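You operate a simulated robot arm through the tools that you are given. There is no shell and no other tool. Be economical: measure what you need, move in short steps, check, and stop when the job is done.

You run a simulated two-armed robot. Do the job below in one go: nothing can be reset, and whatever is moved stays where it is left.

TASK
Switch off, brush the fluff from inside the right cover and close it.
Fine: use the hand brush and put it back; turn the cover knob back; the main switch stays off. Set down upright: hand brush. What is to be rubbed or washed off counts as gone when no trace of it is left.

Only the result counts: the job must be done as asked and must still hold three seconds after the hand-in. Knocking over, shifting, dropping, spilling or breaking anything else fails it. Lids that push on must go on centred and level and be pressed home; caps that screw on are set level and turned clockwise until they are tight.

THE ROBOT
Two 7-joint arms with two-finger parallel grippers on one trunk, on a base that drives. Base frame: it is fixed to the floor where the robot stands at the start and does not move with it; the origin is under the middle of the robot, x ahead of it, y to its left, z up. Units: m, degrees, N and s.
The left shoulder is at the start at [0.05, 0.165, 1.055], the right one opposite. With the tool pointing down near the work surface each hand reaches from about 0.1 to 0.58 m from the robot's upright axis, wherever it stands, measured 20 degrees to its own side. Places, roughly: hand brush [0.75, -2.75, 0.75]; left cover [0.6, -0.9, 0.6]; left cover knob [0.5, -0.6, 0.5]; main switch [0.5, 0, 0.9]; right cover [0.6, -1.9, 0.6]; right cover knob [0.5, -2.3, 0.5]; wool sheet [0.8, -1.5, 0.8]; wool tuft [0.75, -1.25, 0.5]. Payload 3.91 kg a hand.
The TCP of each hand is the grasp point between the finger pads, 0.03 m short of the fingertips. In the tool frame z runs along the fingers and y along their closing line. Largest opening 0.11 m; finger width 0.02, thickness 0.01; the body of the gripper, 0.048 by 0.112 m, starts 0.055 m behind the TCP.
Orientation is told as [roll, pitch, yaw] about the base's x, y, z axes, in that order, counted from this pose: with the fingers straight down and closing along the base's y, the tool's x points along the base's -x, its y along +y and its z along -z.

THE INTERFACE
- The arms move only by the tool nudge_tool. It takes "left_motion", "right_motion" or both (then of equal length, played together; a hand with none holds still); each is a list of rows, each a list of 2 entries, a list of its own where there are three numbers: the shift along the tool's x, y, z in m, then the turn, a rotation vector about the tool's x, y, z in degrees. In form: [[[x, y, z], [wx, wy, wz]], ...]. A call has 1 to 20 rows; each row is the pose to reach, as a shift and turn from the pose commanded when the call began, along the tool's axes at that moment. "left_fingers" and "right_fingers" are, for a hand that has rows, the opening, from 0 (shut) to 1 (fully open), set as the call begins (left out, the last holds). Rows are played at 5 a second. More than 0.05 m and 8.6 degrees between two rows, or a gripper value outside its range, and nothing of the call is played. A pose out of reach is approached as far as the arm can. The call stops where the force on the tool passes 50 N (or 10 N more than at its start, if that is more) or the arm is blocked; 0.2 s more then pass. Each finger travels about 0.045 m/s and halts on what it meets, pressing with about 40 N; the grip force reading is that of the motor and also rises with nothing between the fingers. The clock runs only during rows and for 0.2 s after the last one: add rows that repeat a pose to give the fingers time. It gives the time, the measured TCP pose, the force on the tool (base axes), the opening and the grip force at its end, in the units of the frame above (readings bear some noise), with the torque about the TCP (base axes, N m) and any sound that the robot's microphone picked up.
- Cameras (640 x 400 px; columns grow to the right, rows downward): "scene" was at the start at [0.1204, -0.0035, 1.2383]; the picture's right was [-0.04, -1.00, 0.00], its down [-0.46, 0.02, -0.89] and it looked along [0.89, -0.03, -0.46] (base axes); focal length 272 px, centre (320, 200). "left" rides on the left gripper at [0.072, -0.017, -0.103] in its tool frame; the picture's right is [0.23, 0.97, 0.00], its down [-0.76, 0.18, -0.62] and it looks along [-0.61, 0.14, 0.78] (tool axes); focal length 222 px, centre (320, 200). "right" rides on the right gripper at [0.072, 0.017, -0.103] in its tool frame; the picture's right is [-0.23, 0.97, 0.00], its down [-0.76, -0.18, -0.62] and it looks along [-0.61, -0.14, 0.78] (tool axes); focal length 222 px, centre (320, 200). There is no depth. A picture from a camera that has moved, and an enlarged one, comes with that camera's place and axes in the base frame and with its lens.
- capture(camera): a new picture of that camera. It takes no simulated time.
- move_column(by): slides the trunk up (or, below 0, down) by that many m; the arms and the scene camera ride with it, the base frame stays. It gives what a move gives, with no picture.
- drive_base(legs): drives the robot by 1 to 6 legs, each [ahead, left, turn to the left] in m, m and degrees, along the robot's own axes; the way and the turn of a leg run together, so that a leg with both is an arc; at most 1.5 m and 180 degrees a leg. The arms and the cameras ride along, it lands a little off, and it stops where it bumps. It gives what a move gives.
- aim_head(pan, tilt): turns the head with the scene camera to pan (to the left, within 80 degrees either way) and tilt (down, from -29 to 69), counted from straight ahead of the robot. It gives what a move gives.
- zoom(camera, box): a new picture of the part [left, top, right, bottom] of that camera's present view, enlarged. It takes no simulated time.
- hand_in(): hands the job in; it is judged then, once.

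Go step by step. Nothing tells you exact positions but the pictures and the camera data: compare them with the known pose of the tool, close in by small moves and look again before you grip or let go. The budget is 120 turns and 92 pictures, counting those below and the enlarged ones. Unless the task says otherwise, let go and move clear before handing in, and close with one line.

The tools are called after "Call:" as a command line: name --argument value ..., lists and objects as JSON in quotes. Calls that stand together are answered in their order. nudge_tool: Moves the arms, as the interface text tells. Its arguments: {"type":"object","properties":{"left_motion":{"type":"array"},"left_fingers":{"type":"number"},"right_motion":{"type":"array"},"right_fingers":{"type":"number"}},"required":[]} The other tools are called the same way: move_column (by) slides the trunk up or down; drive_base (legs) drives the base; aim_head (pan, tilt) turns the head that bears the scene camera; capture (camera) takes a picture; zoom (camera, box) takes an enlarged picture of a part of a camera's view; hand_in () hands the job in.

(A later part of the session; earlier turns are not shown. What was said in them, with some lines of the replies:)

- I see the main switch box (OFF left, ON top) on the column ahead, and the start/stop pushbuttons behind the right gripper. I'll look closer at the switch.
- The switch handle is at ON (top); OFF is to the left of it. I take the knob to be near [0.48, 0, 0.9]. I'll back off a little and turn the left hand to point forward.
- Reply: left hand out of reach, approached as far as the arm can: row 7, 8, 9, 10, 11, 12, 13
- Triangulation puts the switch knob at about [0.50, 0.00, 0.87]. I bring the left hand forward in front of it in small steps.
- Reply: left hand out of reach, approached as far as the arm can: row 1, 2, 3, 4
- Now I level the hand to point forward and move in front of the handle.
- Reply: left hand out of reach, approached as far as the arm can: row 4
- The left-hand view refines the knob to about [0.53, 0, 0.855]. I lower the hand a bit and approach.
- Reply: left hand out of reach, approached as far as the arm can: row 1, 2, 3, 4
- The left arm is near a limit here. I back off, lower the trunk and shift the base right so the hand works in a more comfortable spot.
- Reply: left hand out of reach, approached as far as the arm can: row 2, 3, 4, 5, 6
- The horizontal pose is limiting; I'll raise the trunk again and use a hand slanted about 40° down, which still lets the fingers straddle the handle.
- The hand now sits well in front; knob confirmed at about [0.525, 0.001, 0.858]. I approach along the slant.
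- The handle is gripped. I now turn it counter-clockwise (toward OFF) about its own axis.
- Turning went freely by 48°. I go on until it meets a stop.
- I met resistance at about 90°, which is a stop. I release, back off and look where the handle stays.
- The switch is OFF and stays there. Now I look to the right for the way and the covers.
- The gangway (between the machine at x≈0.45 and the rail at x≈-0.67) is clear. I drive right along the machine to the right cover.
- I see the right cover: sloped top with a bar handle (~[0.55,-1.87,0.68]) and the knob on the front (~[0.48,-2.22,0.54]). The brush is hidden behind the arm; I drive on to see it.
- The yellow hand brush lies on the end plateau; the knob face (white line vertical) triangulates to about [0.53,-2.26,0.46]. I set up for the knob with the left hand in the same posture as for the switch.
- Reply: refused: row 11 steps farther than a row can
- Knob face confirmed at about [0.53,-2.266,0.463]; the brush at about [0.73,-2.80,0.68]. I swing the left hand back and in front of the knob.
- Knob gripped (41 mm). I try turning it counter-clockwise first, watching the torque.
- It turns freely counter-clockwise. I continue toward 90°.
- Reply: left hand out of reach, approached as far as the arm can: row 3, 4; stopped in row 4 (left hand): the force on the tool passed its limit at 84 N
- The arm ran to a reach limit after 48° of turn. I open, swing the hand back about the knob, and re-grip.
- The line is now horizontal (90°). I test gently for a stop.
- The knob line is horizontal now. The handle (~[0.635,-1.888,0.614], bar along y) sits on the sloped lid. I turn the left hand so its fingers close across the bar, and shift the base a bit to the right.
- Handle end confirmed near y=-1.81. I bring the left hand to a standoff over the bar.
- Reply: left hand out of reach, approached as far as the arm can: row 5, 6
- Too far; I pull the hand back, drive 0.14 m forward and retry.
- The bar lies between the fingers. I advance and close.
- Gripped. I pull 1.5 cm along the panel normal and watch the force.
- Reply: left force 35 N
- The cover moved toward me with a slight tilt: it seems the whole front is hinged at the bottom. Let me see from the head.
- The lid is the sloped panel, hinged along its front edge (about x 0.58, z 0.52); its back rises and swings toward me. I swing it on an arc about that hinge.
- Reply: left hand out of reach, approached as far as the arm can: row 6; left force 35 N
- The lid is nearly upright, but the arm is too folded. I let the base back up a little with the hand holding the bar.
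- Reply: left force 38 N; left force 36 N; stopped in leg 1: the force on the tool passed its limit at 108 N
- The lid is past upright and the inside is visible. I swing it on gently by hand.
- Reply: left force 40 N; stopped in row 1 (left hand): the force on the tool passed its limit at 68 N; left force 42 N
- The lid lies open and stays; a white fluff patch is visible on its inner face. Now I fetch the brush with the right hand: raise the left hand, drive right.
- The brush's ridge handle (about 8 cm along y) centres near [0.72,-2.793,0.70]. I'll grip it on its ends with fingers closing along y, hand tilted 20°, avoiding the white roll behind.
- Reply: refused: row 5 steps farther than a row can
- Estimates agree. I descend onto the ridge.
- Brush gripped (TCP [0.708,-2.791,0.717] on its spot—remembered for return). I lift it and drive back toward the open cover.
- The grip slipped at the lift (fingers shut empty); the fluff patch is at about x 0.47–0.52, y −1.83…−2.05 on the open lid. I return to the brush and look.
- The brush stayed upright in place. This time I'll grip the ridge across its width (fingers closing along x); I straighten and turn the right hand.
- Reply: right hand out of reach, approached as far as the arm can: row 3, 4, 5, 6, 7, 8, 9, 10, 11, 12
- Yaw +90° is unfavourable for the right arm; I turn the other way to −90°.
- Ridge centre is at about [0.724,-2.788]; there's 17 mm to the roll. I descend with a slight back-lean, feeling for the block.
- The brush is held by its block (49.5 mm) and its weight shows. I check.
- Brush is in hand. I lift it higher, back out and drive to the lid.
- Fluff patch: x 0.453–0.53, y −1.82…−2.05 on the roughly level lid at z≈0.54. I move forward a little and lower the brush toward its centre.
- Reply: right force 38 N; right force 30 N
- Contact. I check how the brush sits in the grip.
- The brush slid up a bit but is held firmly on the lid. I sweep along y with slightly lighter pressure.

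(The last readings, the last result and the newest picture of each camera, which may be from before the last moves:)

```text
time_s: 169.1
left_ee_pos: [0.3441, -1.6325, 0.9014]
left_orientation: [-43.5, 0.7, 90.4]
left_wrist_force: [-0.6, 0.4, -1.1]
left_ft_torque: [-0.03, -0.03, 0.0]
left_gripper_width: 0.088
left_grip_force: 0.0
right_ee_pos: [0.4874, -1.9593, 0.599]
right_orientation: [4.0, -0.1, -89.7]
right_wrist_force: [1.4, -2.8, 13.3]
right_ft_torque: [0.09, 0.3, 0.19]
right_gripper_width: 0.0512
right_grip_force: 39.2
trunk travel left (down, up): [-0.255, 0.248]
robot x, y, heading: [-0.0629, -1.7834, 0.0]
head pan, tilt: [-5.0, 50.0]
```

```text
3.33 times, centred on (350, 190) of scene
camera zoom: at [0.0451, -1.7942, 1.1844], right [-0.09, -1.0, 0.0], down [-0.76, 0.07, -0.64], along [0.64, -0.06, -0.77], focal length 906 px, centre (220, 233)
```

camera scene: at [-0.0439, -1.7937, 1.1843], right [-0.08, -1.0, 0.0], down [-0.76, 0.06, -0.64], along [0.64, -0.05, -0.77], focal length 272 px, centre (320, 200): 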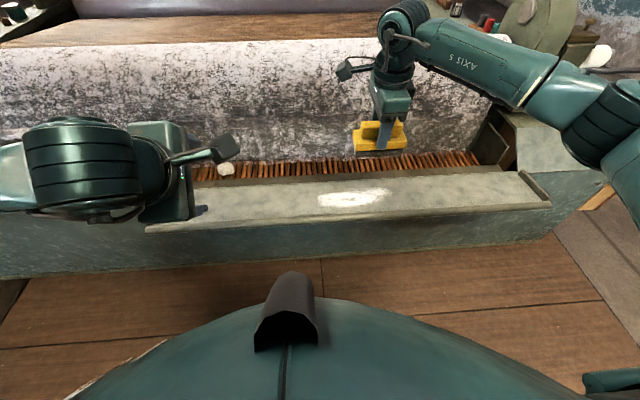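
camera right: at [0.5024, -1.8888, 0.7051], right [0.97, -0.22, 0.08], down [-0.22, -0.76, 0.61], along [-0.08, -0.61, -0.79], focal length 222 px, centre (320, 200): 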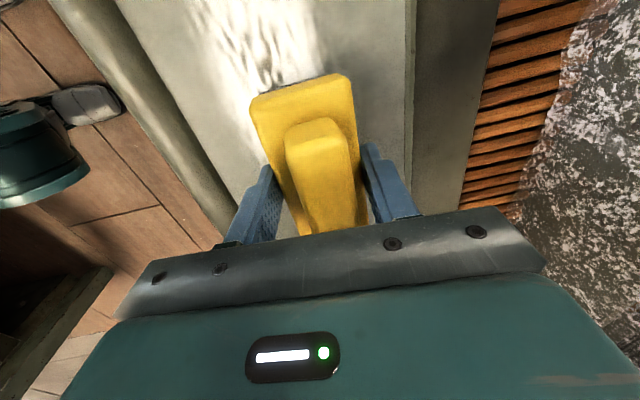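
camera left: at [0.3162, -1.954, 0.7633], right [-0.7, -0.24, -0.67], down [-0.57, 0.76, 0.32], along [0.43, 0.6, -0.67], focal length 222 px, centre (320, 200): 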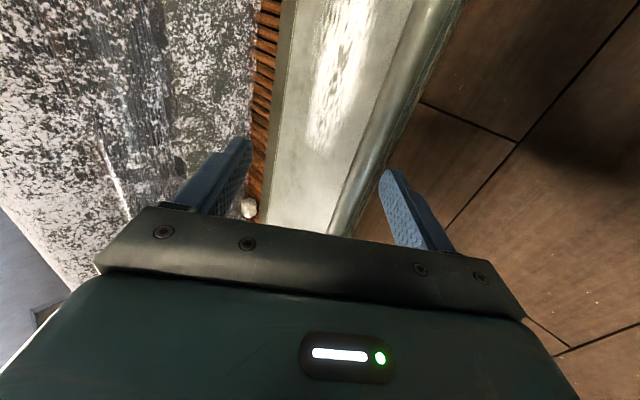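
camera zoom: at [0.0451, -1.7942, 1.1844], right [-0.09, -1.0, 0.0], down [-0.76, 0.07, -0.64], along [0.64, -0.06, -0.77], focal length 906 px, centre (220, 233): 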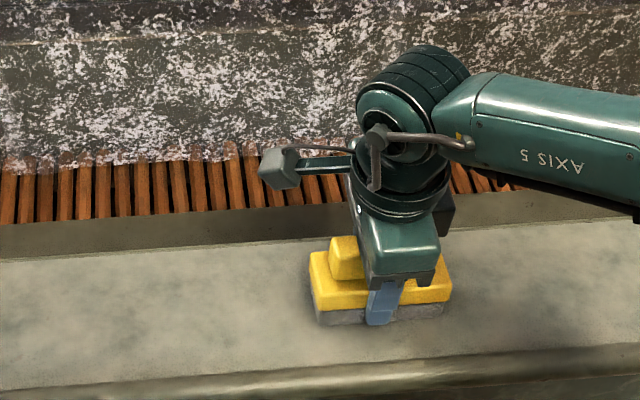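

One pass cleared the visible patch. I do two offset lanes to be thorough, then lift and look.

Call:
nudge_tool --right_motion '[[[0.03, 0.012, 0], [0, 0, 0]], [[0.065, 0.025, 0], [0, 0, 0]], [[0.1, 0.025, 0], [0, 0, 0]], [[0.13, 0.025, 0], [0, 0, 0]], [[0.09, 0.025, 0], [0, 0, 0]], [[0.045, 0.025, 0], [0, 0, 0]], [[0, 0.025, 0], [0, 0, 0]], [[-0.045, 0.025, 0], [0, 0, 0]], [[-0.09, 0.025, 0], [0, 0, 0]], [[-0.105, 0.025, 0], [0, 0, 0]], [[-0.105, 0, 0], [0, 0, 0]], [[-0.105, -0.02, 0], [0, 0, 0]], [[-0.06, -0.02, 0], [0, 0, 0]], [[-0.015, -0.02, 0], [0, 0, 0]], [[0.03, -0.02, 0], [0, 0, 0]], [[0.075, -0.02, 0], [0, 0, 0]], [[0.12, -0.02, 0], [0, 0, 0]], [[0.13, -0.02, 0], [0, 0, 0]], [[0.13, 0, 0], [0, 0, 0]]]'

Call:
nudge_tool --right_motion '[[[0, 0, -0.04], [0, 0, 0]], [[0, 0, -0.08], [0, 0, 0]], [[0, 0, -0.12], [0, 0, 0]], [[0, 0, -0.165], [0, 0, 0]], [[0, 0, -0.21], [0, 0, 0]], [[0, 0, -0.25], [0, 0, 0]]]'

Call:
zoom --camera "scene" --box '[220, 90, 460, 250]'

Call:
capture --camera "right"

```text
time_s: 173.1
left_ee_pos: [0.3429, -1.6324, 0.9031]
left_orientation: [-43.6, 0.6, 90.5]
left_wrist_force: [-0.5, 0.0, 0.2]
left_ft_torque: [-0.02, 0.02, -0.02]
left_gripper_width: 0.0878
left_grip_force: 0.0
right_ee_pos: [0.4865, -1.8274, 0.5973]
right_orientation: [4.1, 0.4, -89.4]
right_wrist_force: [-7.4, 2.4, 21.8]
right_ft_torque: [-0.97, 0.1, -0.31]
right_gripper_width: 0.052
right_grip_force: 39.8
trunk travel left (down, up): [-0.255, 0.248]
robot x, y, heading: [-0.0596, -1.7861, 0.0]
head pan, tilt: [-5.0, 50.0]
```

```text
time_s: 174.5
left_ee_pos: [0.3463, -1.633, 0.9031]
left_orientation: [-43.4, 0.7, 90.4]
left_wrist_force: [0.4, -0.6, 0.5]
left_ft_torque: [0.05, 0.01, 0.04]
left_gripper_width: 0.0881
left_grip_force: 0.1
right_ee_pos: [0.4718, -1.8322, 0.8474]
right_orientation: [4.0, -0.1, -89.8]
right_wrist_force: [0.1, -0.2, -2.1]
right_ft_torque: [0.0, 0.04, -0.02]
right_gripper_width: 0.0513
right_grip_force: 40.2
trunk travel left (down, up): [-0.255, 0.248]
robot x, y, heading: [-0.0603, -1.7944, -0.2]
head pan, tilt: [-5.0, 50.0]
```

```text
2.50 times, centred on (340, 170) of scene
camera zoom: at [0.046, -1.7945, 1.1843], right [-0.09, -1.0, 0.0], down [-0.76, 0.07, -0.64], along [0.64, -0.06, -0.77], focal length 680 px, centre (270, 275)
```

zoom: 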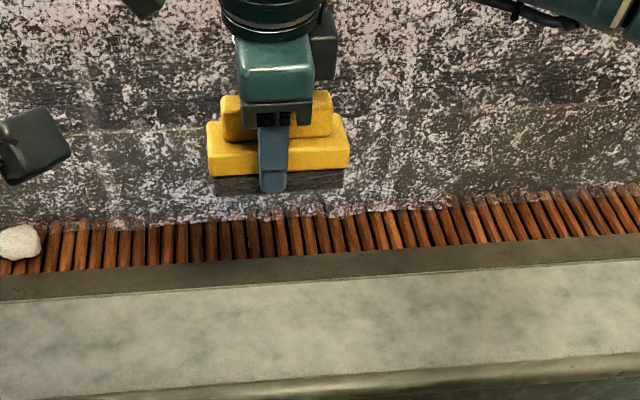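

```text
15 pictures are left
camera right: at [0.4815, -1.7591, 0.9519], right [0.97, -0.22, 0.07], down [-0.22, -0.76, 0.61], along [-0.08, -0.61, -0.79], focal length 222 px, centre (320, 200)
```

right: 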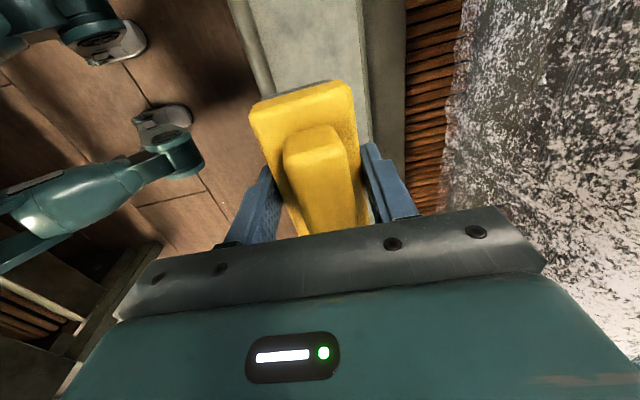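

The lid is clean and the brush still held. I bring it back to its place on the end plateau.

Call:
nudge_tool --right_motion '[[[-0.035, 0.01, 0], [0, 0, 0]], [[-0.07, 0.02, 0], [0, 0, 0]], [[-0.105, 0.03, 0], [0, 0, 0]], [[-0.138, 0.04, 0], [0, 0, 0]], [[-0.138, 0.04, 0], [0, 0, 0]]]'

Call:
drive_base --legs '[[-0.2, 0, 0], [0, -0.815, 0], [0.3, 0, 0]]'

Call:
aim_head --pan -10 --tilt 45

```text
time_s: 175.7
left_ee_pos: [0.3453, -1.633, 0.9022]
left_orientation: [-43.4, 0.8, 90.5]
left_wrist_force: [0.4, 0.0, 0.3]
left_ft_torque: [-0.02, -0.01, 0.04]
left_gripper_width: 0.0879
left_grip_force: 0.0
right_ee_pos: [0.5136, -1.9696, 0.851]
right_orientation: [4.1, 0.0, -89.7]
right_wrist_force: [-0.8, -0.7, -0.5]
right_ft_torque: [0.0, 0.0, -0.01]
right_gripper_width: 0.0515
right_grip_force: 40.0
trunk travel left (down, up): [-0.255, 0.248]
robot x, y, heading: [-0.0625, -1.7909, -0.2]
head pan, tilt: [-5.0, 50.0]
```

```text
time_s: 186.0
left_ee_pos: [0.4396, -2.4384, 0.9011]
left_orientation: [-43.4, 0.7, 90.5]
left_wrist_force: [0.2, 0.5, 0.4]
left_ft_torque: [-0.01, -0.01, 0.01]
left_gripper_width: 0.0881
left_grip_force: 0.1
right_ee_pos: [0.6092, -2.774, 0.8503]
right_orientation: [4.0, 0.0, -89.6]
right_wrist_force: [0.9, 0.2, -0.2]
right_ft_torque: [0.05, 0.02, 0.01]
right_gripper_width: 0.0505
right_grip_force: 39.8
trunk travel left (down, up): [-0.255, 0.248]
robot x, y, heading: [0.0358, -2.5963, -0.0]
head pan, tilt: [-5.0, 50.0]
```

```text
time_s: 186.7
left_ee_pos: [0.4392, -2.439, 0.9022]
left_orientation: [-43.5, 0.7, 90.5]
left_wrist_force: [0.0, -0.7, -0.2]
left_ft_torque: [0.04, -0.06, 0.03]
left_gripper_width: 0.0879
left_grip_force: 0.2
right_ee_pos: [0.608, -2.7737, 0.8498]
right_orientation: [4.0, 0.0, -89.5]
right_wrist_force: [0.5, 0.1, -0.6]
right_ft_torque: [-0.02, 0.02, 0.01]
right_gripper_width: 0.0511
right_grip_force: 40.2
trunk travel left (down, up): [-0.255, 0.248]
robot x, y, heading: [0.0346, -2.5958, 0.1]
head pan, tilt: [-10.0, 45.0]
```

Call:
drive_base --legs '[[0.1, 0, 0]]'

Call:
capture --camera "scene"

```text
time_s: 187.8
left_ee_pos: [0.5394, -2.4377, 0.9019]
left_orientation: [-43.4, 0.8, 90.4]
left_wrist_force: [0.6, 0.9, -0.3]
left_ft_torque: [0.0, 0.0, 0.0]
left_gripper_width: 0.0881
left_grip_force: 0.1
right_ee_pos: [0.7083, -2.7731, 0.8488]
right_orientation: [4.0, 0.0, -89.6]
right_wrist_force: [0.4, -0.4, -1.7]
right_ft_torque: [0.03, 0.02, 0.03]
right_gripper_width: 0.051
right_grip_force: 40.0
trunk travel left (down, up): [-0.255, 0.248]
robot x, y, heading: [0.1373, -2.5934, 0.0]
head pan, tilt: [-10.0, 45.0]
```

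```text
14 pictures are left
camera scene: at [0.2452, -2.6086, 1.1911], right [-0.17, -0.98, 0.0], down [-0.7, 0.12, -0.71], along [0.7, -0.12, -0.71], focal length 272 px, centre (320, 200)
```

scene: 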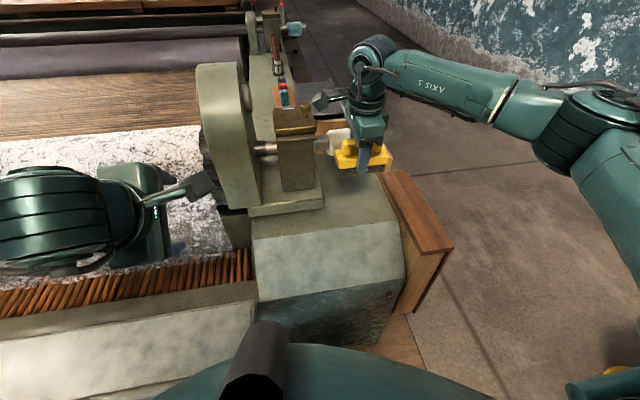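

Call:
nudge_tool --right_motion '[[[-0.013, 0.004, 0.035], [0, 0, 0]], [[-0.013, 0.004, 0.07], [0, 0, 0]], [[-0.013, 0.004, 0.1], [0, 0, 0]], [[-0.013, 0.004, 0.125], [0, 0, 0]], [[-0.013, 0.004, 0.14], [0, 0, 0]], [[-0.013, 0.004, 0.14], [0, 0, 0]]]'

Call:
nudge_tool --right_motion '[[[0, 0, 0.003], [0, 0, 0]], [[0, 0, 0.006], [0, 0, 0]], [[0, 0, 0.009], [0, 0, 0]], [[0, 0, 0.009], [0, 0, 0]]]'

```text
time_s: 189.2
left_ee_pos: [0.5387, -2.4377, 0.9027]
left_orientation: [-43.4, 0.7, 90.5]
left_wrist_force: [-0.8, 0.2, -0.6]
left_ft_torque: [0.0, -0.01, -0.01]
left_gripper_width: 0.0876
left_grip_force: 0.2
right_ee_pos: [0.7212, -2.7857, 0.7102]
right_orientation: [4.0, -0.1, -89.7]
right_wrist_force: [-0.4, 0.8, -2.1]
right_ft_torque: [-0.02, -0.02, -0.01]
right_gripper_width: 0.0507
right_grip_force: 40.5
trunk travel left (down, up): [-0.255, 0.248]
robot x, y, heading: [0.1363, -2.5962, -0.1]
head pan, tilt: [-10.0, 45.0]
```

```text
time_s: 190.2
left_ee_pos: [0.5396, -2.4395, 0.9032]
left_orientation: [-43.4, 0.8, 90.4]
left_wrist_force: [0.3, 0.6, 0.2]
left_ft_torque: [0.01, 0.02, -0.01]
left_gripper_width: 0.088
left_grip_force: 0.1
right_ee_pos: [0.7225, -2.7883, 0.7019]
right_orientation: [4.1, -0.1, -89.7]
right_wrist_force: [-0.1, -0.5, -1.0]
right_ft_torque: [0.02, 0.03, 0.02]
right_gripper_width: 0.0506
right_grip_force: 40.0
trunk travel left (down, up): [-0.255, 0.248]
robot x, y, heading: [0.135, -2.5957, -0.1]
head pan, tilt: [-10.0, 45.0]
```

Call:
nudge_tool --right_motion '[[[0, 0, 0.003], [0, 0, 0]], [[0, 0, 0.006], [0, 0, 0]], [[0, 0, 0.008], [0, 0, 0]], [[0, 0, 0.008], [0, 0, 0]]]'

Call:
nudge_tool --right_motion '[[[0, 0, 0.002], [0, 0, 0]], [[0, 0, 0.004], [0, 0, 0]], [[0, 0, 0.004], [0, 0, 0]]]'

Call:
zoom --camera "scene" --box '[290, 110, 430, 220]'

```text
time_s: 191.2
left_ee_pos: [0.539, -2.4391, 0.9022]
left_orientation: [-43.4, 0.7, 90.5]
left_wrist_force: [-0.4, 0.2, 0.1]
left_ft_torque: [0.01, -0.03, -0.02]
left_gripper_width: 0.0879
left_grip_force: 0.0
right_ee_pos: [0.7233, -2.7865, 0.6931]
right_orientation: [3.9, 0.0, -89.8]
right_wrist_force: [0.0, 0.5, -2.0]
right_ft_torque: [-0.02, 0.01, 0.0]
right_gripper_width: 0.0505
right_grip_force: 40.0
trunk travel left (down, up): [-0.255, 0.248]
robot x, y, heading: [0.1397, -2.5968, -0.2]
head pan, tilt: [-10.0, 45.0]
```

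```text
time_s: 192.0
left_ee_pos: [0.5385, -2.4398, 0.9016]
left_orientation: [-43.4, 0.7, 90.4]
left_wrist_force: [-0.2, -0.4, -0.2]
left_ft_torque: [-0.01, -0.01, 0.01]
left_gripper_width: 0.088
left_grip_force: 0.1
right_ee_pos: [0.7237, -2.7868, 0.6915]
right_orientation: [3.9, -0.1, -89.7]
right_wrist_force: [0.0, 0.4, -2.1]
right_ft_torque: [0.01, 0.06, -0.01]
right_gripper_width: 0.0506
right_grip_force: 40.0
trunk travel left (down, up): [-0.255, 0.248]
robot x, y, heading: [0.1359, -2.5921, -0.1]
head pan, tilt: [-10.0, 45.0]
```

```text
3.64 times, centred on (360, 165) of scene
camera zoom: at [0.2449, -2.6086, 1.1912], right [-0.17, -0.98, 0.0], down [-0.7, 0.12, -0.71], along [0.7, -0.12, -0.71], focal length 988 px, centre (174, 327)
```

zoom: 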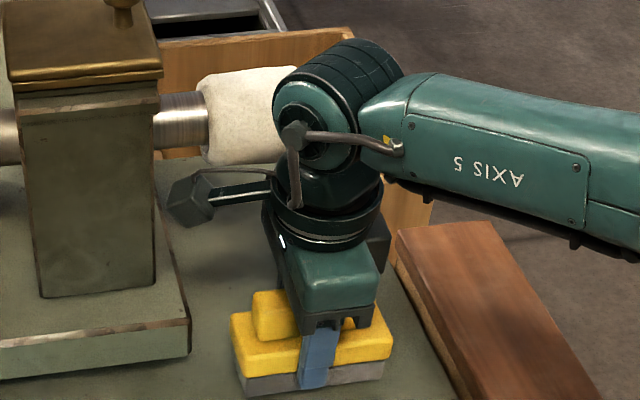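

Not touching yet; I continue down slowly.

Call:
nudge_tool --right_motion '[[[0, 0, 0.002], [0, 0, 0]], [[0, 0, 0.004], [0, 0, 0]], [[0, 0, 0.005], [0, 0, 0]], [[0, 0, 0.005], [0, 0, 0]]]'

```text
time_s: 193.0
left_ee_pos: [0.5385, -2.4388, 0.9023]
left_orientation: [-43.5, 0.7, 90.4]
left_wrist_force: [-0.2, 0.2, 0.2]
left_ft_torque: [0.0, 0.0, 0.03]
left_gripper_width: 0.0882
left_grip_force: 0.1
right_ee_pos: [0.7222, -2.7871, 0.6864]
right_orientation: [4.1, -0.1, -89.8]
right_wrist_force: [-2.7, -2.0, 8.7]
right_ft_torque: [0.03, -0.11, -0.01]
right_gripper_width: 0.0503
right_grip_force: 39.4
trunk travel left (down, up): [-0.255, 0.248]
robot x, y, heading: [0.1372, -2.5933, 0.1]
head pan, tilt: [-10.0, 45.0]
```

Contact felt. I open and rise.

Call:
nudge_tool --right_fingers 0.65 --right_motion '[[[0, 0, 0], [0, 0, 0]], [[0, 0, 0], [0, 0, 0]], [[0, 0, 0], [0, 0, 0]], [[0, 0, -0.03], [0, 0, 0]], [[0, 0, -0.07], [0, 0, 0]], [[0, 0, -0.11], [0, 0, 0]], [[0, 0, -0.15], [0, 0, 0]]]'

Call:
drive_base --legs '[[-0.3, 0, 0]]'

Call:
capture --camera "scene"

```text
time_s: 194.6
left_ee_pos: [0.5392, -2.4383, 0.9016]
left_orientation: [-43.3, 0.7, 90.5]
left_wrist_force: [0.5, 0.0, 0.4]
left_ft_torque: [0.0, 0.03, 0.01]
left_gripper_width: 0.0877
left_grip_force: 0.1
right_ee_pos: [0.7133, -2.7869, 0.8349]
right_orientation: [4.0, -0.1, -89.7]
right_wrist_force: [0.2, -0.5, 0.6]
right_ft_torque: [-0.03, -0.01, 0.02]
right_gripper_width: 0.0716
right_grip_force: 0.0
trunk travel left (down, up): [-0.255, 0.248]
robot x, y, heading: [0.1322, -2.5945, -0.2]
head pan, tilt: [-10.0, 45.0]
```

```text
time_s: 196.7
left_ee_pos: [0.2411, -2.439, 0.9031]
left_orientation: [-43.5, 0.7, 90.4]
left_wrist_force: [0.4, -0.3, -0.2]
left_ft_torque: [0.01, -0.01, 0.02]
left_gripper_width: 0.0879
left_grip_force: 0.0
right_ee_pos: [0.4144, -2.7881, 0.8337]
right_orientation: [4.0, 0.0, -89.8]
right_wrist_force: [0.5, 0.5, 0.0]
right_ft_torque: [-0.05, 0.03, -0.02]
right_gripper_width: 0.0715
right_grip_force: 0.0
trunk travel left (down, up): [-0.255, 0.248]
robot x, y, heading: [-0.1627, -2.5915, -0.0]
head pan, tilt: [-10.0, 45.0]
```

```text
12 pictures are left
camera scene: at [-0.055, -2.6084, 1.1913], right [-0.18, -0.98, 0.0], down [-0.7, 0.12, -0.71], along [0.7, -0.12, -0.71], focal length 272 px, centre (320, 200)
```

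scene: 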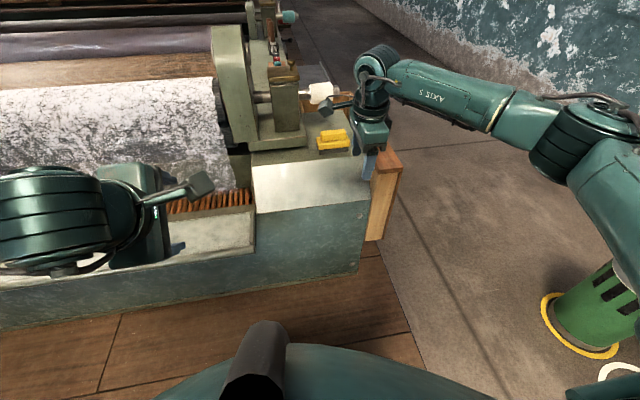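

The brush stands upright in place. To close, I'll lift the lid's free edge from below with the shut left fingers at y≈−2.10; first I raise the right hand, reposition and lower the trunk.

Call:
nudge_tool --left_fingers 0 --right_motion '[[[0, -0.02, -0.04], [0, 0, 0]], [[0, -0.04, -0.08], [0, 0, 0]], [[0, -0.06, -0.12], [0, 0, 0]], [[0, -0.08, -0.16], [0, 0, 0]], [[0, -0.1, -0.2], [0, 0, 0]], [[0, -0.1, -0.2], [0, 0, 0]]]' --left_motion '[[[0, 0, 0], [0, 0, 0]], [[0, 0, 0], [0, 0, 0]], [[0, 0, 0], [0, 0, 0]], [[0, 0, 0], [0, 0, 0]], [[0, 0, 0], [0, 0, 0]], [[0, 0, 0], [0, 0, 0]]]'

Call:
drive_base --legs '[[0, 0.34, 0], [0.05, 0, 0]]'

Call:
move_column --by -0.2

```text
time_s: 198.1
left_ee_pos: [0.2389, -2.4388, 0.9014]
left_orientation: [-43.5, 0.7, 90.3]
left_wrist_force: [-0.7, -0.4, 0.2]
left_ft_torque: [-0.01, 0.02, 0.03]
left_gripper_width: 0.0
left_grip_force: 36.5
right_ee_pos: [0.3008, -2.7878, 1.0237]
right_orientation: [4.1, -0.1, -89.8]
right_wrist_force: [0.3, 0.3, -0.5]
right_ft_torque: [0.01, -0.01, 0.03]
right_gripper_width: 0.0715
right_grip_force: 0.0
trunk travel left (down, up): [-0.255, 0.248]
robot x, y, heading: [-0.1652, -2.5987, -0.4]
head pan, tilt: [-10.0, 45.0]
```

```text
time_s: 202.2
left_ee_pos: [0.2889, -2.093, 0.9016]
left_orientation: [-43.4, 0.7, 90.6]
left_wrist_force: [-0.1, -0.4, 0.4]
left_ft_torque: [0.02, 0.0, -0.01]
left_gripper_width: 0.0
left_grip_force: 37.7
right_ee_pos: [0.3528, -2.4426, 1.0231]
right_orientation: [4.0, 0.0, -89.6]
right_wrist_force: [0.1, 0.0, -0.4]
right_ft_torque: [0.0, -0.01, 0.0]
right_gripper_width: 0.0716
right_grip_force: 0.0
trunk travel left (down, up): [-0.255, 0.248]
robot x, y, heading: [-0.1165, -2.2472, 0.0]
head pan, tilt: [-10.0, 45.0]
```

```text
time_s: 204.3
left_ee_pos: [0.2891, -2.0938, 0.7022]
left_orientation: [-43.4, 0.8, 90.5]
left_wrist_force: [0.4, 0.7, 0.5]
left_ft_torque: [-0.01, 0.0, 0.03]
left_gripper_width: 0.0001
left_grip_force: 38.2
right_ee_pos: [0.3518, -2.4419, 0.8245]
right_orientation: [4.1, 0.0, -89.5]
right_wrist_force: [-0.6, 0.5, 0.5]
right_ft_torque: [-0.02, 0.0, 0.01]
right_gripper_width: 0.0714
right_grip_force: 0.0
trunk travel left (down, up): [-0.055, 0.448]
robot x, y, heading: [-0.1159, -2.2511, 0.1]
head pan, tilt: [-10.0, 45.0]
```

Call:
nudge_tool --left_motion '[[[0.001, 0.021, 0.034], [0, 0, 0]], [[0.002, 0.041, 0.068], [0, 0, 0]], [[0.003, 0.062, 0.102], [0, 0, 0]], [[0.004, 0.082, 0.135], [0, 0, 0]], [[0.005, 0.103, 0.169], [0, 0, 0]], [[0.006, 0.123, 0.203], [0, 0, 0]], [[0.006, 0.123, 0.203], [0, 0, 0]]]'

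Call:
aim_head --pan 10 --tilt 45

Call:
capture --camera "left"

Call:
capture --camera "scene"

```text
time_s: 205.9
left_ee_pos: [0.3379, -2.1019, 0.4688]
left_orientation: [-43.4, 0.9, 90.8]
left_wrist_force: [0.3, -0.6, 0.3]
left_ft_torque: [-0.04, -0.04, -0.02]
left_gripper_width: 0.0
left_grip_force: 37.0
right_ee_pos: [0.3518, -2.4421, 0.8232]
right_orientation: [4.0, 0.0, -89.4]
right_wrist_force: [-0.3, -0.3, -0.1]
right_ft_torque: [-0.01, -0.01, 0.0]
right_gripper_width: 0.0714
right_grip_force: 0.1
trunk travel left (down, up): [-0.055, 0.448]
robot x, y, heading: [-0.1148, -2.2504, 0.2]
head pan, tilt: [-10.0, 45.0]
```

```text
time_s: 206.8
left_ee_pos: [0.3388, -2.105, 0.4691]
left_orientation: [-43.3, 0.7, 90.7]
left_wrist_force: [-0.3, 0.2, -0.4]
left_ft_torque: [0.01, -0.01, 0.0]
left_gripper_width: 0.0001
left_grip_force: 37.9
right_ee_pos: [0.3521, -2.4426, 0.8239]
right_orientation: [3.9, 0.0, -89.5]
right_wrist_force: [0.1, 0.4, 0.7]
right_ft_torque: [-0.01, 0.0, 0.01]
right_gripper_width: 0.0715
right_grip_force: 0.1
trunk travel left (down, up): [-0.055, 0.448]
robot x, y, heading: [-0.1126, -2.2467, 0.3]
head pan, tilt: [10.0, 45.0]
```

```text
11 pictures are left
camera left: at [0.2779, -2.1764, 0.5565], right [-0.7, -0.24, -0.67], down [-0.57, 0.76, 0.32], along [0.43, 0.6, -0.67], focal length 222 px, centre (320, 200)
```

left: 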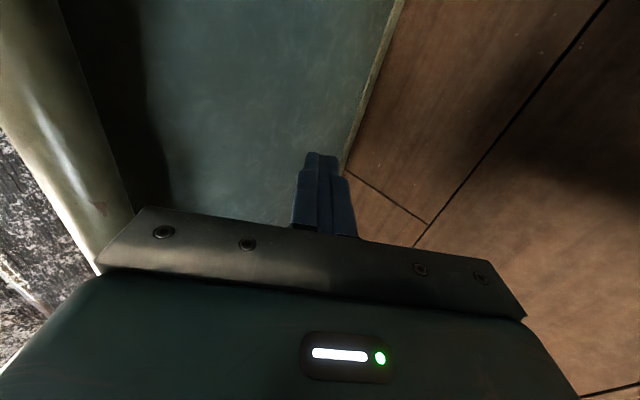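

```text
10 pictures are left
camera scene: at [-0.0052, -2.236, 0.9912], right [0.18, -0.98, 0.0], down [-0.7, -0.12, -0.71], along [0.7, 0.12, -0.71], focal length 272 px, centre (320, 200)
```

scene: 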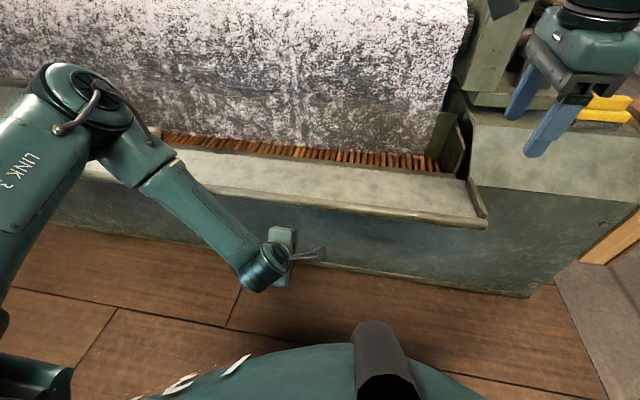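

The fingertips are in front and below the lid edge (edge ≈ [0.42, z 0.545]). I go under and lift on an arc.

Call:
nudge_tool --left_motion '[[[0, -0.0274, 0.0176], [0, 0, 0]], [[0, -0.0561, 0.031], [0, 0, 0]], [[0, -0.0762, 0.0155], [0, 0, 0]], [[0, -0.0955, -0.0006], [0, 0, 0]], [[0, -0.1163, -0.0153], [0, 0, 0]], [[0, -0.1393, -0.028], [0, 0, 0]], [[0, -0.1639, -0.0351], [0, 0, 0]], [[0, -0.1823, -0.0356], [0, 0, 0]], [[0, -0.2007, -0.0347], [0, 0, 0]]]'

Call:
capture --camera "scene"

```text
time_s: 208.8
left_ee_pos: [0.4611, -2.098, 0.635]
left_orientation: [-43.5, 0.6, 90.6]
left_wrist_force: [-7.8, 1.2, -2.8]
left_ft_torque: [0.0, -0.15, -0.07]
left_gripper_width: 0.0
left_grip_force: 37.9
right_ee_pos: [0.3527, -2.4421, 0.8251]
right_orientation: [3.9, -0.1, -89.5]
right_wrist_force: [0.2, 0.0, -0.5]
right_ft_torque: [0.0, 0.03, 0.0]
right_gripper_width: 0.0715
right_grip_force: 0.1
trunk travel left (down, up): [-0.055, 0.448]
robot x, y, heading: [-0.1166, -2.2519, 0.2]
head pan, tilt: [10.0, 45.0]
```

```text
9 pictures are left
camera scene: at [-0.0054, -2.2358, 0.9914], right [0.18, -0.98, 0.0], down [-0.7, -0.13, -0.71], along [0.7, 0.13, -0.71], focal length 272 px, centre (320, 200)
```

scene: 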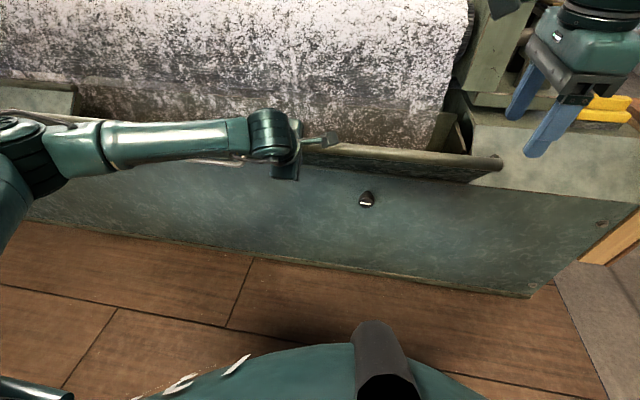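

The lid is rising well. I continue the push past upright.

Call:
nudge_tool --left_motion '[[[0, -0.0178, 0.003], [0, 0, 0]], [[0, -0.0342, 0.0075], [0, 0, 0]], [[0, -0.0506, 0.012], [0, 0, 0]], [[0, -0.0656, 0.018], [0, 0, 0]], [[0, -0.0793, 0.0254], [0, 0, 0]], [[0, -0.0915, 0.0342], [0, 0, 0]], [[0, -0.1011, 0.046], [0, 0, 0]], [[0, -0.1011, 0.046], [0, 0, 0]]]'

Call:
capture --camera "scene"

```text
time_s: 210.6
left_ee_pos: [0.5657, -2.0975, 0.6706]
left_orientation: [-43.5, 0.8, 90.6]
left_wrist_force: [0.2, 0.2, -0.9]
left_ft_torque: [-0.01, 0.01, 0.03]
left_gripper_width: 0.0
left_grip_force: 37.3
right_ee_pos: [0.3513, -2.4411, 0.8239]
right_orientation: [4.0, 0.0, -89.6]
right_wrist_force: [0.2, -0.1, 1.2]
right_ft_torque: [0.0, 0.01, 0.02]
right_gripper_width: 0.0716
right_grip_force: 0.1
trunk travel left (down, up): [-0.055, 0.448]
robot x, y, heading: [-0.1136, -2.2532, 0.1]
head pan, tilt: [10.0, 45.0]
```

```text
8 pictures are left
camera scene: at [-0.0052, -2.2359, 0.9912], right [0.18, -0.98, 0.0], down [-0.7, -0.13, -0.71], along [0.7, 0.13, -0.71], focal length 272 px, centre (320, 200)
```

scene: 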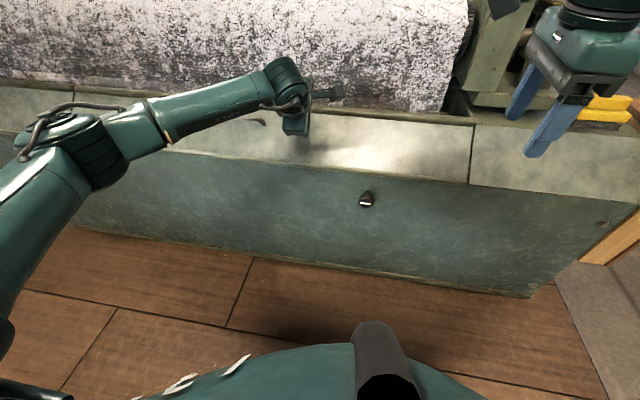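

The lid fell closed. I press it gently with the fingertips to be sure it's home, then retreat.

Call:
nudge_tool --left_motion '[[[0, 0, 0.015], [0, 0, 0]], [[0, 0, 0.03], [0, 0, 0]], [[0, 0, 0.04], [0, 0, 0]], [[0, 0, 0.048], [0, 0, 0]], [[0, 0, 0.054], [0, 0, 0]], [[0, 0, 0.06], [0, 0, 0]], [[0, 0, 0.066], [0, 0, 0]], [[0, 0, 0.072], [0, 0, 0]]]'

```text
time_s: 212.6
left_ee_pos: [0.612, -2.0966, 0.6206]
left_orientation: [-43.3, 0.7, 90.7]
left_wrist_force: [-22.8, 2.7, 13.9]
left_ft_torque: [0.14, 0.38, 0.11]
left_gripper_width: 0.0
left_grip_force: 37.6
right_ee_pos: [0.3513, -2.4421, 0.8271]
right_orientation: [4.2, 0.0, -89.4]
right_wrist_force: [-0.4, 0.3, 0.0]
right_ft_torque: [-0.02, 0.0, 0.0]
right_gripper_width: 0.0714
right_grip_force: 0.0
trunk travel left (down, up): [-0.055, 0.448]
robot x, y, heading: [-0.1179, -2.2504, 0.3]
head pan, tilt: [10.0, 45.0]
stopped in row 8 (left hand): the force on the tool passed its limit at 52 N (the readings are from after the stop); the commanded pose is now the measured one
```

Lid pressed home. Now I retreat and reorient the left hand for turning the knob back.

Call:
nudge_tool --left_fingers 0.75 --left_motion '[[[0, 0, -0.04], [0, 0, 0]], [[0, 0, -0.08], [0, 0, 0]], [[0, 0, -0.12], [0, 0, 0]], [[0, 0, -0.16], [0, 0, 0]], [[0, 0, -0.2], [0, 0, 0]]]'

Call:
drive_base --legs '[[-0.09, -0.16, 0]]'

Call:
nudge_tool --left_motion '[[[0, 0, 0], [3.07, 1.81, 7.46]], [[0, 0, 0], [6.14, 3.62, 14.9]], [[0, 0, 0], [9.2, 5.4, 22.4]], [[0, 0, 0], [12.3, 7.2, 29.8]], [[0, 0, 0], [15.4, 9.1, 37.3]], [[0, 0, 0], [18.4, 10.9, 44.8]], [[0, 0, 0], [21.5, 12.7, 52.2]], [[0, 0, 0], [24.6, 14.5, 59.7]], [[0, 0, 0], [24.6, 14.5, 59.7]]]'

Call:
move_column --by -0.04

```text
time_s: 213.8
left_ee_pos: [0.4783, -2.0976, 0.7633]
left_orientation: [-43.1, 0.7, 90.7]
left_wrist_force: [-0.8, 0.1, 0.4]
left_ft_torque: [0.0, 0.01, 0.02]
left_gripper_width: 0.0825
left_grip_force: 0.1
right_ee_pos: [0.3519, -2.4401, 0.8248]
right_orientation: [4.0, 0.0, -89.4]
right_wrist_force: [0.8, 0.1, 0.4]
right_ft_torque: [0.01, 0.03, 0.02]
right_gripper_width: 0.0714
right_grip_force: 0.0
trunk travel left (down, up): [-0.055, 0.448]
robot x, y, heading: [-0.1136, -2.2527, 0.3]
head pan, tilt: [10.0, 45.0]
```

```text
time_s: 215.8
left_ee_pos: [0.3908, -2.2578, 0.7627]
left_orientation: [-43.2, 0.8, 90.7]
left_wrist_force: [-0.1, -0.9, 0.4]
left_ft_torque: [-0.01, -0.05, 0.0]
left_gripper_width: 0.0826
left_grip_force: 0.1
right_ee_pos: [0.2642, -2.6008, 0.8236]
right_orientation: [4.0, 0.0, -89.4]
right_wrist_force: [-0.5, 0.1, 0.1]
right_ft_torque: [-0.01, 0.02, -0.04]
right_gripper_width: 0.0716
right_grip_force: 0.0
trunk travel left (down, up): [-0.055, 0.448]
robot x, y, heading: [-0.203, -2.4101, 0.4]
head pan, tilt: [10.0, 45.0]
```

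```text
time_s: 217.8
left_ee_pos: [0.3904, -2.2576, 0.7636]
left_orientation: [-52.5, -36.2, 38.5]
left_wrist_force: [0.0, -0.5, -1.2]
left_ft_torque: [0.01, 0.02, -0.01]
left_gripper_width: 0.0825
left_grip_force: 0.0
right_ee_pos: [0.2633, -2.6011, 0.8247]
right_orientation: [4.0, 0.0, -89.3]
right_wrist_force: [-0.5, 0.1, 0.5]
right_ft_torque: [-0.03, 0.0, -0.04]
right_gripper_width: 0.0712
right_grip_force: 0.2
trunk travel left (down, up): [-0.055, 0.448]
robot x, y, heading: [-0.2027, -2.4107, 0.2]
head pan, tilt: [10.0, 45.0]
```

```text
time_s: 218.6
left_ee_pos: [0.3895, -2.2583, 0.7236]
left_orientation: [-52.5, -36.2, 38.7]
left_wrist_force: [0.1, -0.8, 0.1]
left_ft_torque: [0.0, -0.02, -0.03]
left_gripper_width: 0.0823
left_grip_force: 0.1
right_ee_pos: [0.2643, -2.601, 0.7834]
right_orientation: [4.0, 0.0, -89.4]
right_wrist_force: [1.3, -0.6, 0.3]
right_ft_torque: [-0.02, 0.01, 0.0]
right_gripper_width: 0.0714
right_grip_force: 0.0
trunk travel left (down, up): [-0.015, 0.488]
robot x, y, heading: [-0.2021, -2.4081, 0.3]
head pan, tilt: [10.0, 45.0]
```

Call:
nudge_tool --left_motion '[[[0.0127, 0.0324, 0.0129], [0, 0, 0]], [[0.0255, 0.0647, 0.0259], [0, 0, 0]], [[0.0382, 0.0971, 0.0388], [0, 0, 0]], [[0.051, 0.1294, 0.0518], [0, 0, 0]], [[0.0637, 0.1618, 0.0647], [0, 0, 0]], [[0.0637, 0.1618, 0.0647], [0, 0, 0]]]'

Call:
capture --camera "left"

```text
time_s: 220.0
left_ee_pos: [0.3985, -2.1902, 0.5469]
left_orientation: [-52.4, -36.2, 38.6]
left_wrist_force: [-0.7, 0.3, 0.1]
left_ft_torque: [-0.02, 0.05, 0.0]
left_gripper_width: 0.0827
left_grip_force: 0.2
right_ee_pos: [0.2637, -2.6011, 0.7848]
right_orientation: [4.1, 0.0, -89.3]
right_wrist_force: [0.1, -0.1, 0.9]
right_ft_torque: [0.01, -0.03, -0.02]
right_gripper_width: 0.0715
right_grip_force: 0.1
trunk travel left (down, up): [-0.015, 0.488]
robot x, y, heading: [-0.2044, -2.4098, 0.4]
head pan, tilt: [10.0, 45.0]
```

```text
7 pictures are left
camera left: at [0.2712, -2.1995, 0.5658], right [-0.16, 0.63, -0.76], down [-0.01, 0.77, 0.64], along [0.99, 0.1, -0.12], focal length 222 px, centre (320, 200)
```

left: 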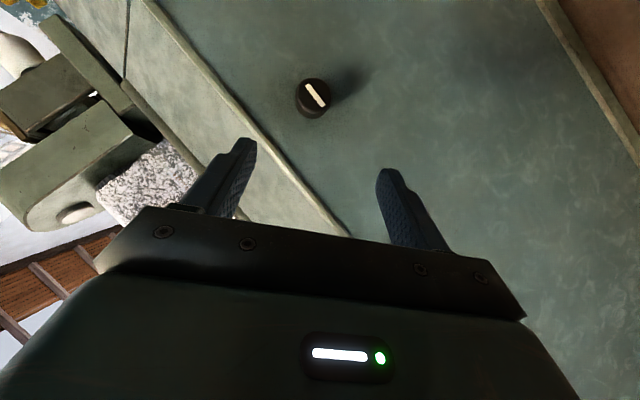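

The knob (line horizontal) is where expected. I approach along the earlier line, grip and turn back clockwise.

Call:
nudge_tool --left_motion '[[[-0.0052, -0.0074, 0.035], [0, 0, 0]], [[-0.0052, -0.0074, 0.07], [0, 0, 0]], [[-0.0052, -0.0074, 0.105], [0, 0, 0]], [[-0.0052, -0.0074, 0.135], [0, 0, 0]], [[-0.0052, -0.0074, 0.154], [0, 0, 0]], [[-0.0052, -0.0074, 0.154], [0, 0, 0]]]'

Call:
capture --camera "left"

```text
time_s: 221.4
left_ee_pos: [0.5189, -2.2539, 0.483]
left_orientation: [-52.5, -36.2, 38.6]
left_wrist_force: [-0.6, -0.7, 0.0]
left_ft_torque: [-0.01, -0.01, -0.01]
left_gripper_width: 0.0826
left_grip_force: 0.0
right_ee_pos: [0.265, -2.6011, 0.7833]
right_orientation: [4.0, 0.1, -89.3]
right_wrist_force: [-0.8, -0.3, 0.8]
right_ft_torque: [0.0, -0.02, -0.02]
right_gripper_width: 0.0716
right_grip_force: 0.0
trunk travel left (down, up): [-0.015, 0.488]
robot x, y, heading: [-0.2023, -2.4119, 0.3]
head pan, tilt: [10.0, 45.0]
```

```text
6 pictures are left
camera left: at [0.3934, -2.2638, 0.5018], right [-0.16, 0.63, -0.76], down [-0.01, 0.77, 0.64], along [0.99, 0.1, -0.12], focal length 222 px, centre (320, 200)
```

left: 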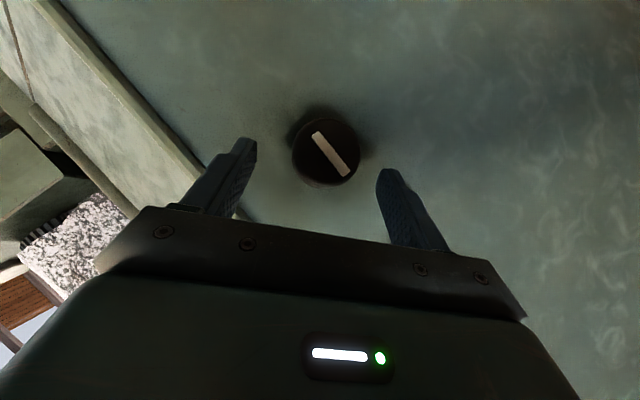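

Call:
nudge_tool --left_fingers 0 --left_motion '[[[0.002, 0.001, 0.006], [0, 0, 0]], [[0.002, 0.001, 0.006], [0, 0, 0]], [[0.002, 0.001, 0.006], [0, 0, 0]], [[0.002, 0.001, 0.006], [0, 0, 0]], [[0.002, 0.001, 0.006], [0, 0, 0]], [[0.0022, -0.0015, 0.0061], [-5.1, 0, 6.17]], [[0.0025, -0.004, 0.0064], [-10.2, 0, 12.34]], [[0.0032, -0.0063, 0.007], [-15.3, 0, 18.5]], [[0.0041, -0.0085, 0.0077], [-20.4, 0, 24.7]], [[0.0052, -0.0106, 0.0087], [-25.5, 0, 30.8]], [[0.0066, -0.0124, 0.0098], [-30.6, 0, 37]]]'

Call:
nudge_tool --left_motion '[[[0.0002, -0.0025, 0.0001], [-5.1, 0, 6.17]], [[0.0005, -0.005, 0.0004], [-10.2, 0, 12.34]], [[0.0012, -0.0073, 0.001], [-15.3, 0, 18.5]], [[0.0021, -0.0095, 0.0017], [-20.4, 0, 24.7]], [[0.0032, -0.0116, 0.0027], [-25.5, 0, 30.8]]]'

Call:
capture --camera "left"

```text
time_s: 223.8
left_ee_pos: [0.5236, -2.2702, 0.4819]
left_orientation: [12.9, -49.6, -8.8]
left_wrist_force: [-16.1, 2.2, 6.5]
left_ft_torque: [0.03, -0.49, 0.28]
left_gripper_width: 0.0411
left_grip_force: 44.9
right_ee_pos: [0.2634, -2.6005, 0.7847]
right_orientation: [4.1, 0.1, -89.3]
right_wrist_force: [0.0, -0.8, 0.4]
right_ft_torque: [0.04, 0.02, 0.01]
right_gripper_width: 0.0715
right_grip_force: 0.0
trunk travel left (down, up): [-0.015, 0.488]
robot x, y, heading: [-0.202, -2.4108, 0.4]
head pan, tilt: [10.0, 45.0]
```

```text
time_s: 225.0
left_ee_pos: [0.5246, -2.2801, 0.4765]
left_orientation: [60.5, -30.8, -41.5]
left_wrist_force: [35.0, 3.3, -11.9]
left_ft_torque: [-0.14, -0.32, -0.49]
left_gripper_width: 0.0416
left_grip_force: 44.9
left hand out of reach, approached as far as the arm can: row 5
right_ee_pos: [0.2673, -2.6006, 0.7822]
right_orientation: [3.8, -0.1, -89.3]
right_wrist_force: [-0.5, 0.7, 0.4]
right_ft_torque: [-0.01, 0.03, 0.0]
right_gripper_width: 0.0716
right_grip_force: 0.2
trunk travel left (down, up): [-0.015, 0.488]
robot x, y, heading: [-0.2034, -2.4089, 0.6]
head pan, tilt: [10.0, 45.0]
```

```text
5 pictures are left
camera left: at [0.3973, -2.3015, 0.4708], right [-0.15, 0.78, 0.61], down [0.01, -0.62, 0.79], along [0.99, 0.12, 0.08], focal length 222 px, centre (320, 200)
```

left: 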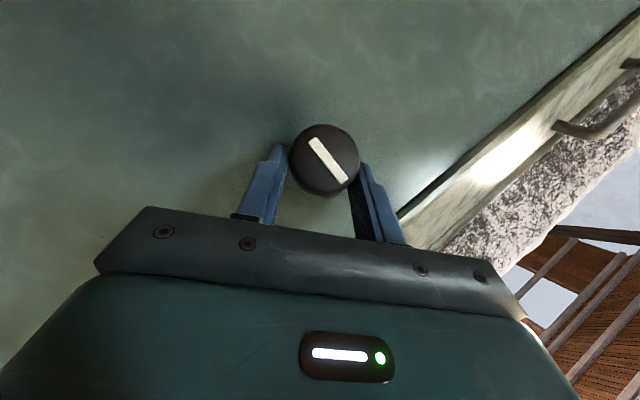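

The line is vertical again to within ~2°. I re-grip at an easier angle to finish the last couple of degrees against any stop.

Call:
nudge_tool --left_fingers 0.75 --left_motion '[[[0, 0, 0], [0, 0, 0]], [[0, 0, 0], [0, 0, 0]], [[0, 0, 0], [0, 0, 0]], [[0.0002, 0.0025, 0.0001], [5.1, 0, -6.17]], [[0.0005, 0.005, 0.0004], [10.2, 0, -12.34]], [[0.0012, 0.0073, 0.001], [15.3, 0, -18.5]], [[0.0021, 0.0095, 0.0017], [20.4, 0, -24.7]], [[0.0021, 0.0095, 0.0017], [20.4, 0, -24.7]]]'

Call:
nudge_tool --left_fingers 0 --left_motion '[[[0, 0, 0.002], [0, 0, 0]], [[0, 0, 0.002], [0, 0, 0]], [[0, 0, 0.002], [0, 0, 0]], [[0, 0, 0.002], [0, 0, 0]], [[0, 0, 0.002], [0, 0, 0]]]'

Call:
nudge_tool --left_motion '[[[0, -0.0006, 0], [-1.3, 0, 1.5]], [[0, -0.001, 0], [-2.2, 0, 2.7]], [[0, -0.001, 0], [-2.2, 0, 2.7]]]'

Call:
nudge_tool --left_fingers 0.8 --left_motion '[[[0, 0, 0], [0, 0, 0]], [[0, 0, 0], [0, 0, 0]], [[0, 0, 0], [0, 0, 0]], [[0, 0, -0.04], [0, 0, 0]], [[0, 0, -0.08], [0, 0, 0]]]'

Call:
capture --camera "left"

```text
time_s: 226.8
left_ee_pos: [0.5207, -2.2702, 0.4835]
left_orientation: [24.2, -47.7, -17.5]
left_wrist_force: [0.2, -0.2, 0.5]
left_ft_torque: [0.02, -0.03, 0.0]
left_gripper_width: 0.0825
left_grip_force: 0.1
right_ee_pos: [0.2644, -2.6005, 0.784]
right_orientation: [4.0, 0.0, -89.4]
right_wrist_force: [-0.5, 0.1, -0.1]
right_ft_torque: [0.02, 0.0, -0.01]
right_gripper_width: 0.0715
right_grip_force: 0.1
trunk travel left (down, up): [-0.015, 0.488]
robot x, y, heading: [-0.2071, -2.4103, 0.3]
head pan, tilt: [10.0, 45.0]
```

```text
time_s: 228.0
left_ee_pos: [0.5226, -2.2725, 0.4803]
left_orientation: [24.3, -47.7, -17.7]
left_wrist_force: [1.1, -7.4, -1.4]
left_ft_torque: [-0.09, -0.11, -0.13]
left_gripper_width: 0.0414
left_grip_force: 45.1
right_ee_pos: [0.265, -2.6012, 0.7848]
right_orientation: [4.0, -0.1, -89.3]
right_wrist_force: [0.1, 0.1, -0.8]
right_ft_torque: [0.01, 0.0, -0.04]
right_gripper_width: 0.0715
right_grip_force: 0.0
trunk travel left (down, up): [-0.015, 0.488]
robot x, y, heading: [-0.2066, -2.4108, 0.4]
head pan, tilt: [10.0, 45.0]
```

```text
time_s: 228.8
left_ee_pos: [0.5237, -2.2739, 0.4808]
left_orientation: [29.1, -46.4, -21.3]
left_wrist_force: [14.3, -10.7, -3.1]
left_ft_torque: [-0.83, -0.08, 0.05]
left_gripper_width: 0.0413
left_grip_force: 45.1
right_ee_pos: [0.2651, -2.6014, 0.7826]
right_orientation: [3.9, 0.0, -89.3]
right_wrist_force: [0.1, 0.4, 0.4]
right_ft_torque: [-0.01, 0.0, 0.01]
right_gripper_width: 0.0712
right_grip_force: 0.1
trunk travel left (down, up): [-0.015, 0.488]
robot x, y, heading: [-0.2057, -2.4076, 0.7]
head pan, tilt: [10.0, 45.0]
```

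```text
time_s: 230.0
left_ee_pos: [0.4618, -2.289, 0.5309]
left_orientation: [29.3, -46.6, -21.1]
left_wrist_force: [0.2, -0.7, -0.9]
left_ft_torque: [0.04, 0.01, -0.03]
left_gripper_width: 0.088
left_grip_force: 0.0
right_ee_pos: [0.2642, -2.6014, 0.7839]
right_orientation: [4.0, 0.0, -89.3]
right_wrist_force: [-0.6, 0.1, -0.6]
right_ft_torque: [0.03, 0.02, -0.04]
right_gripper_width: 0.0715
right_grip_force: 0.1
trunk travel left (down, up): [-0.015, 0.488]
robot x, y, heading: [-0.2029, -2.4079, 0.6]
head pan, tilt: [10.0, 45.0]
```

```text
4 pictures are left
camera left: at [0.3341, -2.3108, 0.5347], right [-0.16, 0.97, 0.16], down [0.01, -0.16, 0.99], along [0.99, 0.16, 0.02], focal length 222 px, centre (320, 200)
```

left: 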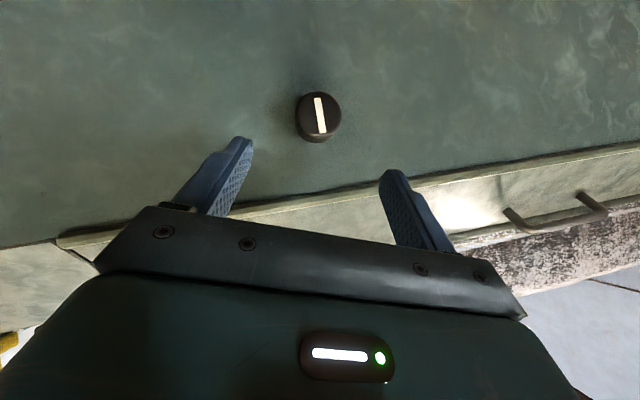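

A stop was felt (0.8 N·m) and the line is vertical: knob is back. I move clear and take a last look.

Call:
nudge_tool --left_motion '[[[0, 0, -0.03], [0, 0, 0]], [[0, 0, -0.06], [0, 0, 0]]]'

Call:
drive_base --legs '[[-0.1, 0, 0]]'

Call:
move_column --by 0.26

Call:
aim_head --pan 0 --tilt 35

Call:
capture --camera "scene"

```text
time_s: 230.6
left_ee_pos: [0.414, -2.3029, 0.5668]
left_orientation: [29.2, -46.4, -21.2]
left_wrist_force: [0.5, -0.3, -0.8]
left_ft_torque: [0.0, 0.01, -0.01]
left_gripper_width: 0.0882
left_grip_force: 0.1
right_ee_pos: [0.2642, -2.601, 0.7833]
right_orientation: [4.0, 0.0, -89.2]
right_wrist_force: [-1.2, 0.7, -0.4]
right_ft_torque: [-0.01, 0.01, 0.02]
right_gripper_width: 0.0715
right_grip_force: 0.0
trunk travel left (down, up): [-0.015, 0.488]
robot x, y, heading: [-0.2025, -2.4102, 0.6]
head pan, tilt: [10.0, 45.0]
```

```text
time_s: 231.8
left_ee_pos: [0.3134, -2.3046, 0.567]
left_orientation: [29.1, -46.4, -21.2]
left_wrist_force: [-0.5, -0.1, 0.3]
left_ft_torque: [0.01, 0.03, 0.01]
left_gripper_width: 0.0878
left_grip_force: 0.0
right_ee_pos: [0.1648, -2.602, 0.7826]
right_orientation: [4.1, 0.0, -89.2]
right_wrist_force: [-0.7, 0.6, 1.5]
right_ft_torque: [0.03, -0.01, -0.01]
right_gripper_width: 0.0718
right_grip_force: 0.1
trunk travel left (down, up): [-0.015, 0.488]
robot x, y, heading: [-0.3056, -2.413, 0.6]
head pan, tilt: [10.0, 45.0]
```

```text
time_s: 234.4
left_ee_pos: [0.3131, -2.3041, 0.8274]
left_orientation: [29.2, -46.4, -21.2]
left_wrist_force: [-0.1, -0.2, -0.3]
left_ft_torque: [-0.01, -0.03, -0.02]
left_gripper_width: 0.0881
left_grip_force: 0.0
right_ee_pos: [0.1628, -2.6013, 1.0436]
right_orientation: [4.0, -0.1, -89.3]
right_wrist_force: [-1.0, -0.1, 0.0]
right_ft_torque: [-0.01, -0.02, 0.04]
right_gripper_width: 0.0716
right_grip_force: 0.0
trunk travel left (down, up): [-0.275, 0.228]
robot x, y, heading: [-0.303, -2.4148, 0.2]
head pan, tilt: [10.0, 45.0]
```

```text
time_s: 235.2
left_ee_pos: [0.3136, -2.3042, 0.8274]
left_orientation: [29.3, -46.4, -21.1]
left_wrist_force: [0.4, 0.3, -0.1]
left_ft_torque: [-0.02, -0.01, -0.02]
left_gripper_width: 0.0882
left_grip_force: 0.1
right_ee_pos: [0.164, -2.6009, 1.0448]
right_orientation: [4.0, 0.0, -89.2]
right_wrist_force: [0.0, -0.3, -0.7]
right_ft_torque: [-0.02, -0.01, 0.0]
right_gripper_width: 0.0714
right_grip_force: 0.0
trunk travel left (down, up): [-0.275, 0.228]
robot x, y, heading: [-0.3077, -2.4127, 0.4]
head pan, tilt: [0.0, 35.0]
```

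```text
3 pictures are left
camera scene: at [-0.187, -2.4104, 1.226], right [0.01, -1.0, 0.0], down [-0.57, 0.0, -0.82], along [0.82, 0.01, -0.57], focal length 272 px, centre (320, 200)
```

scene: 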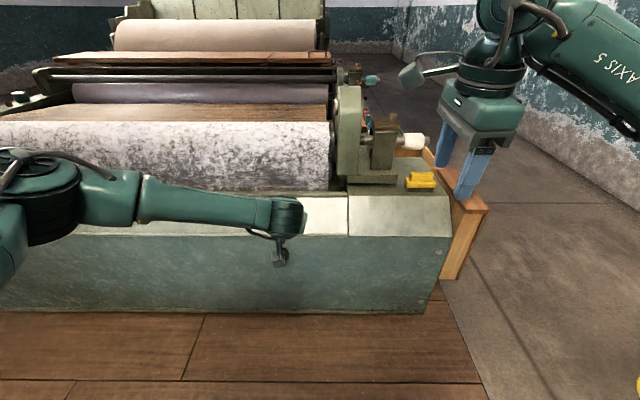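

The cover is closed and flush with the end piece, the brush stands upright in its place, and both hands are clear. I'm handing in.

Call:
hand_in

```text
The job is handed in.
```

The job is handed in: the main switch is off, the fluff is brushed off the inside of the right cover, the cover is closed with its knob turned back, and the hand brush stands upright in its place.
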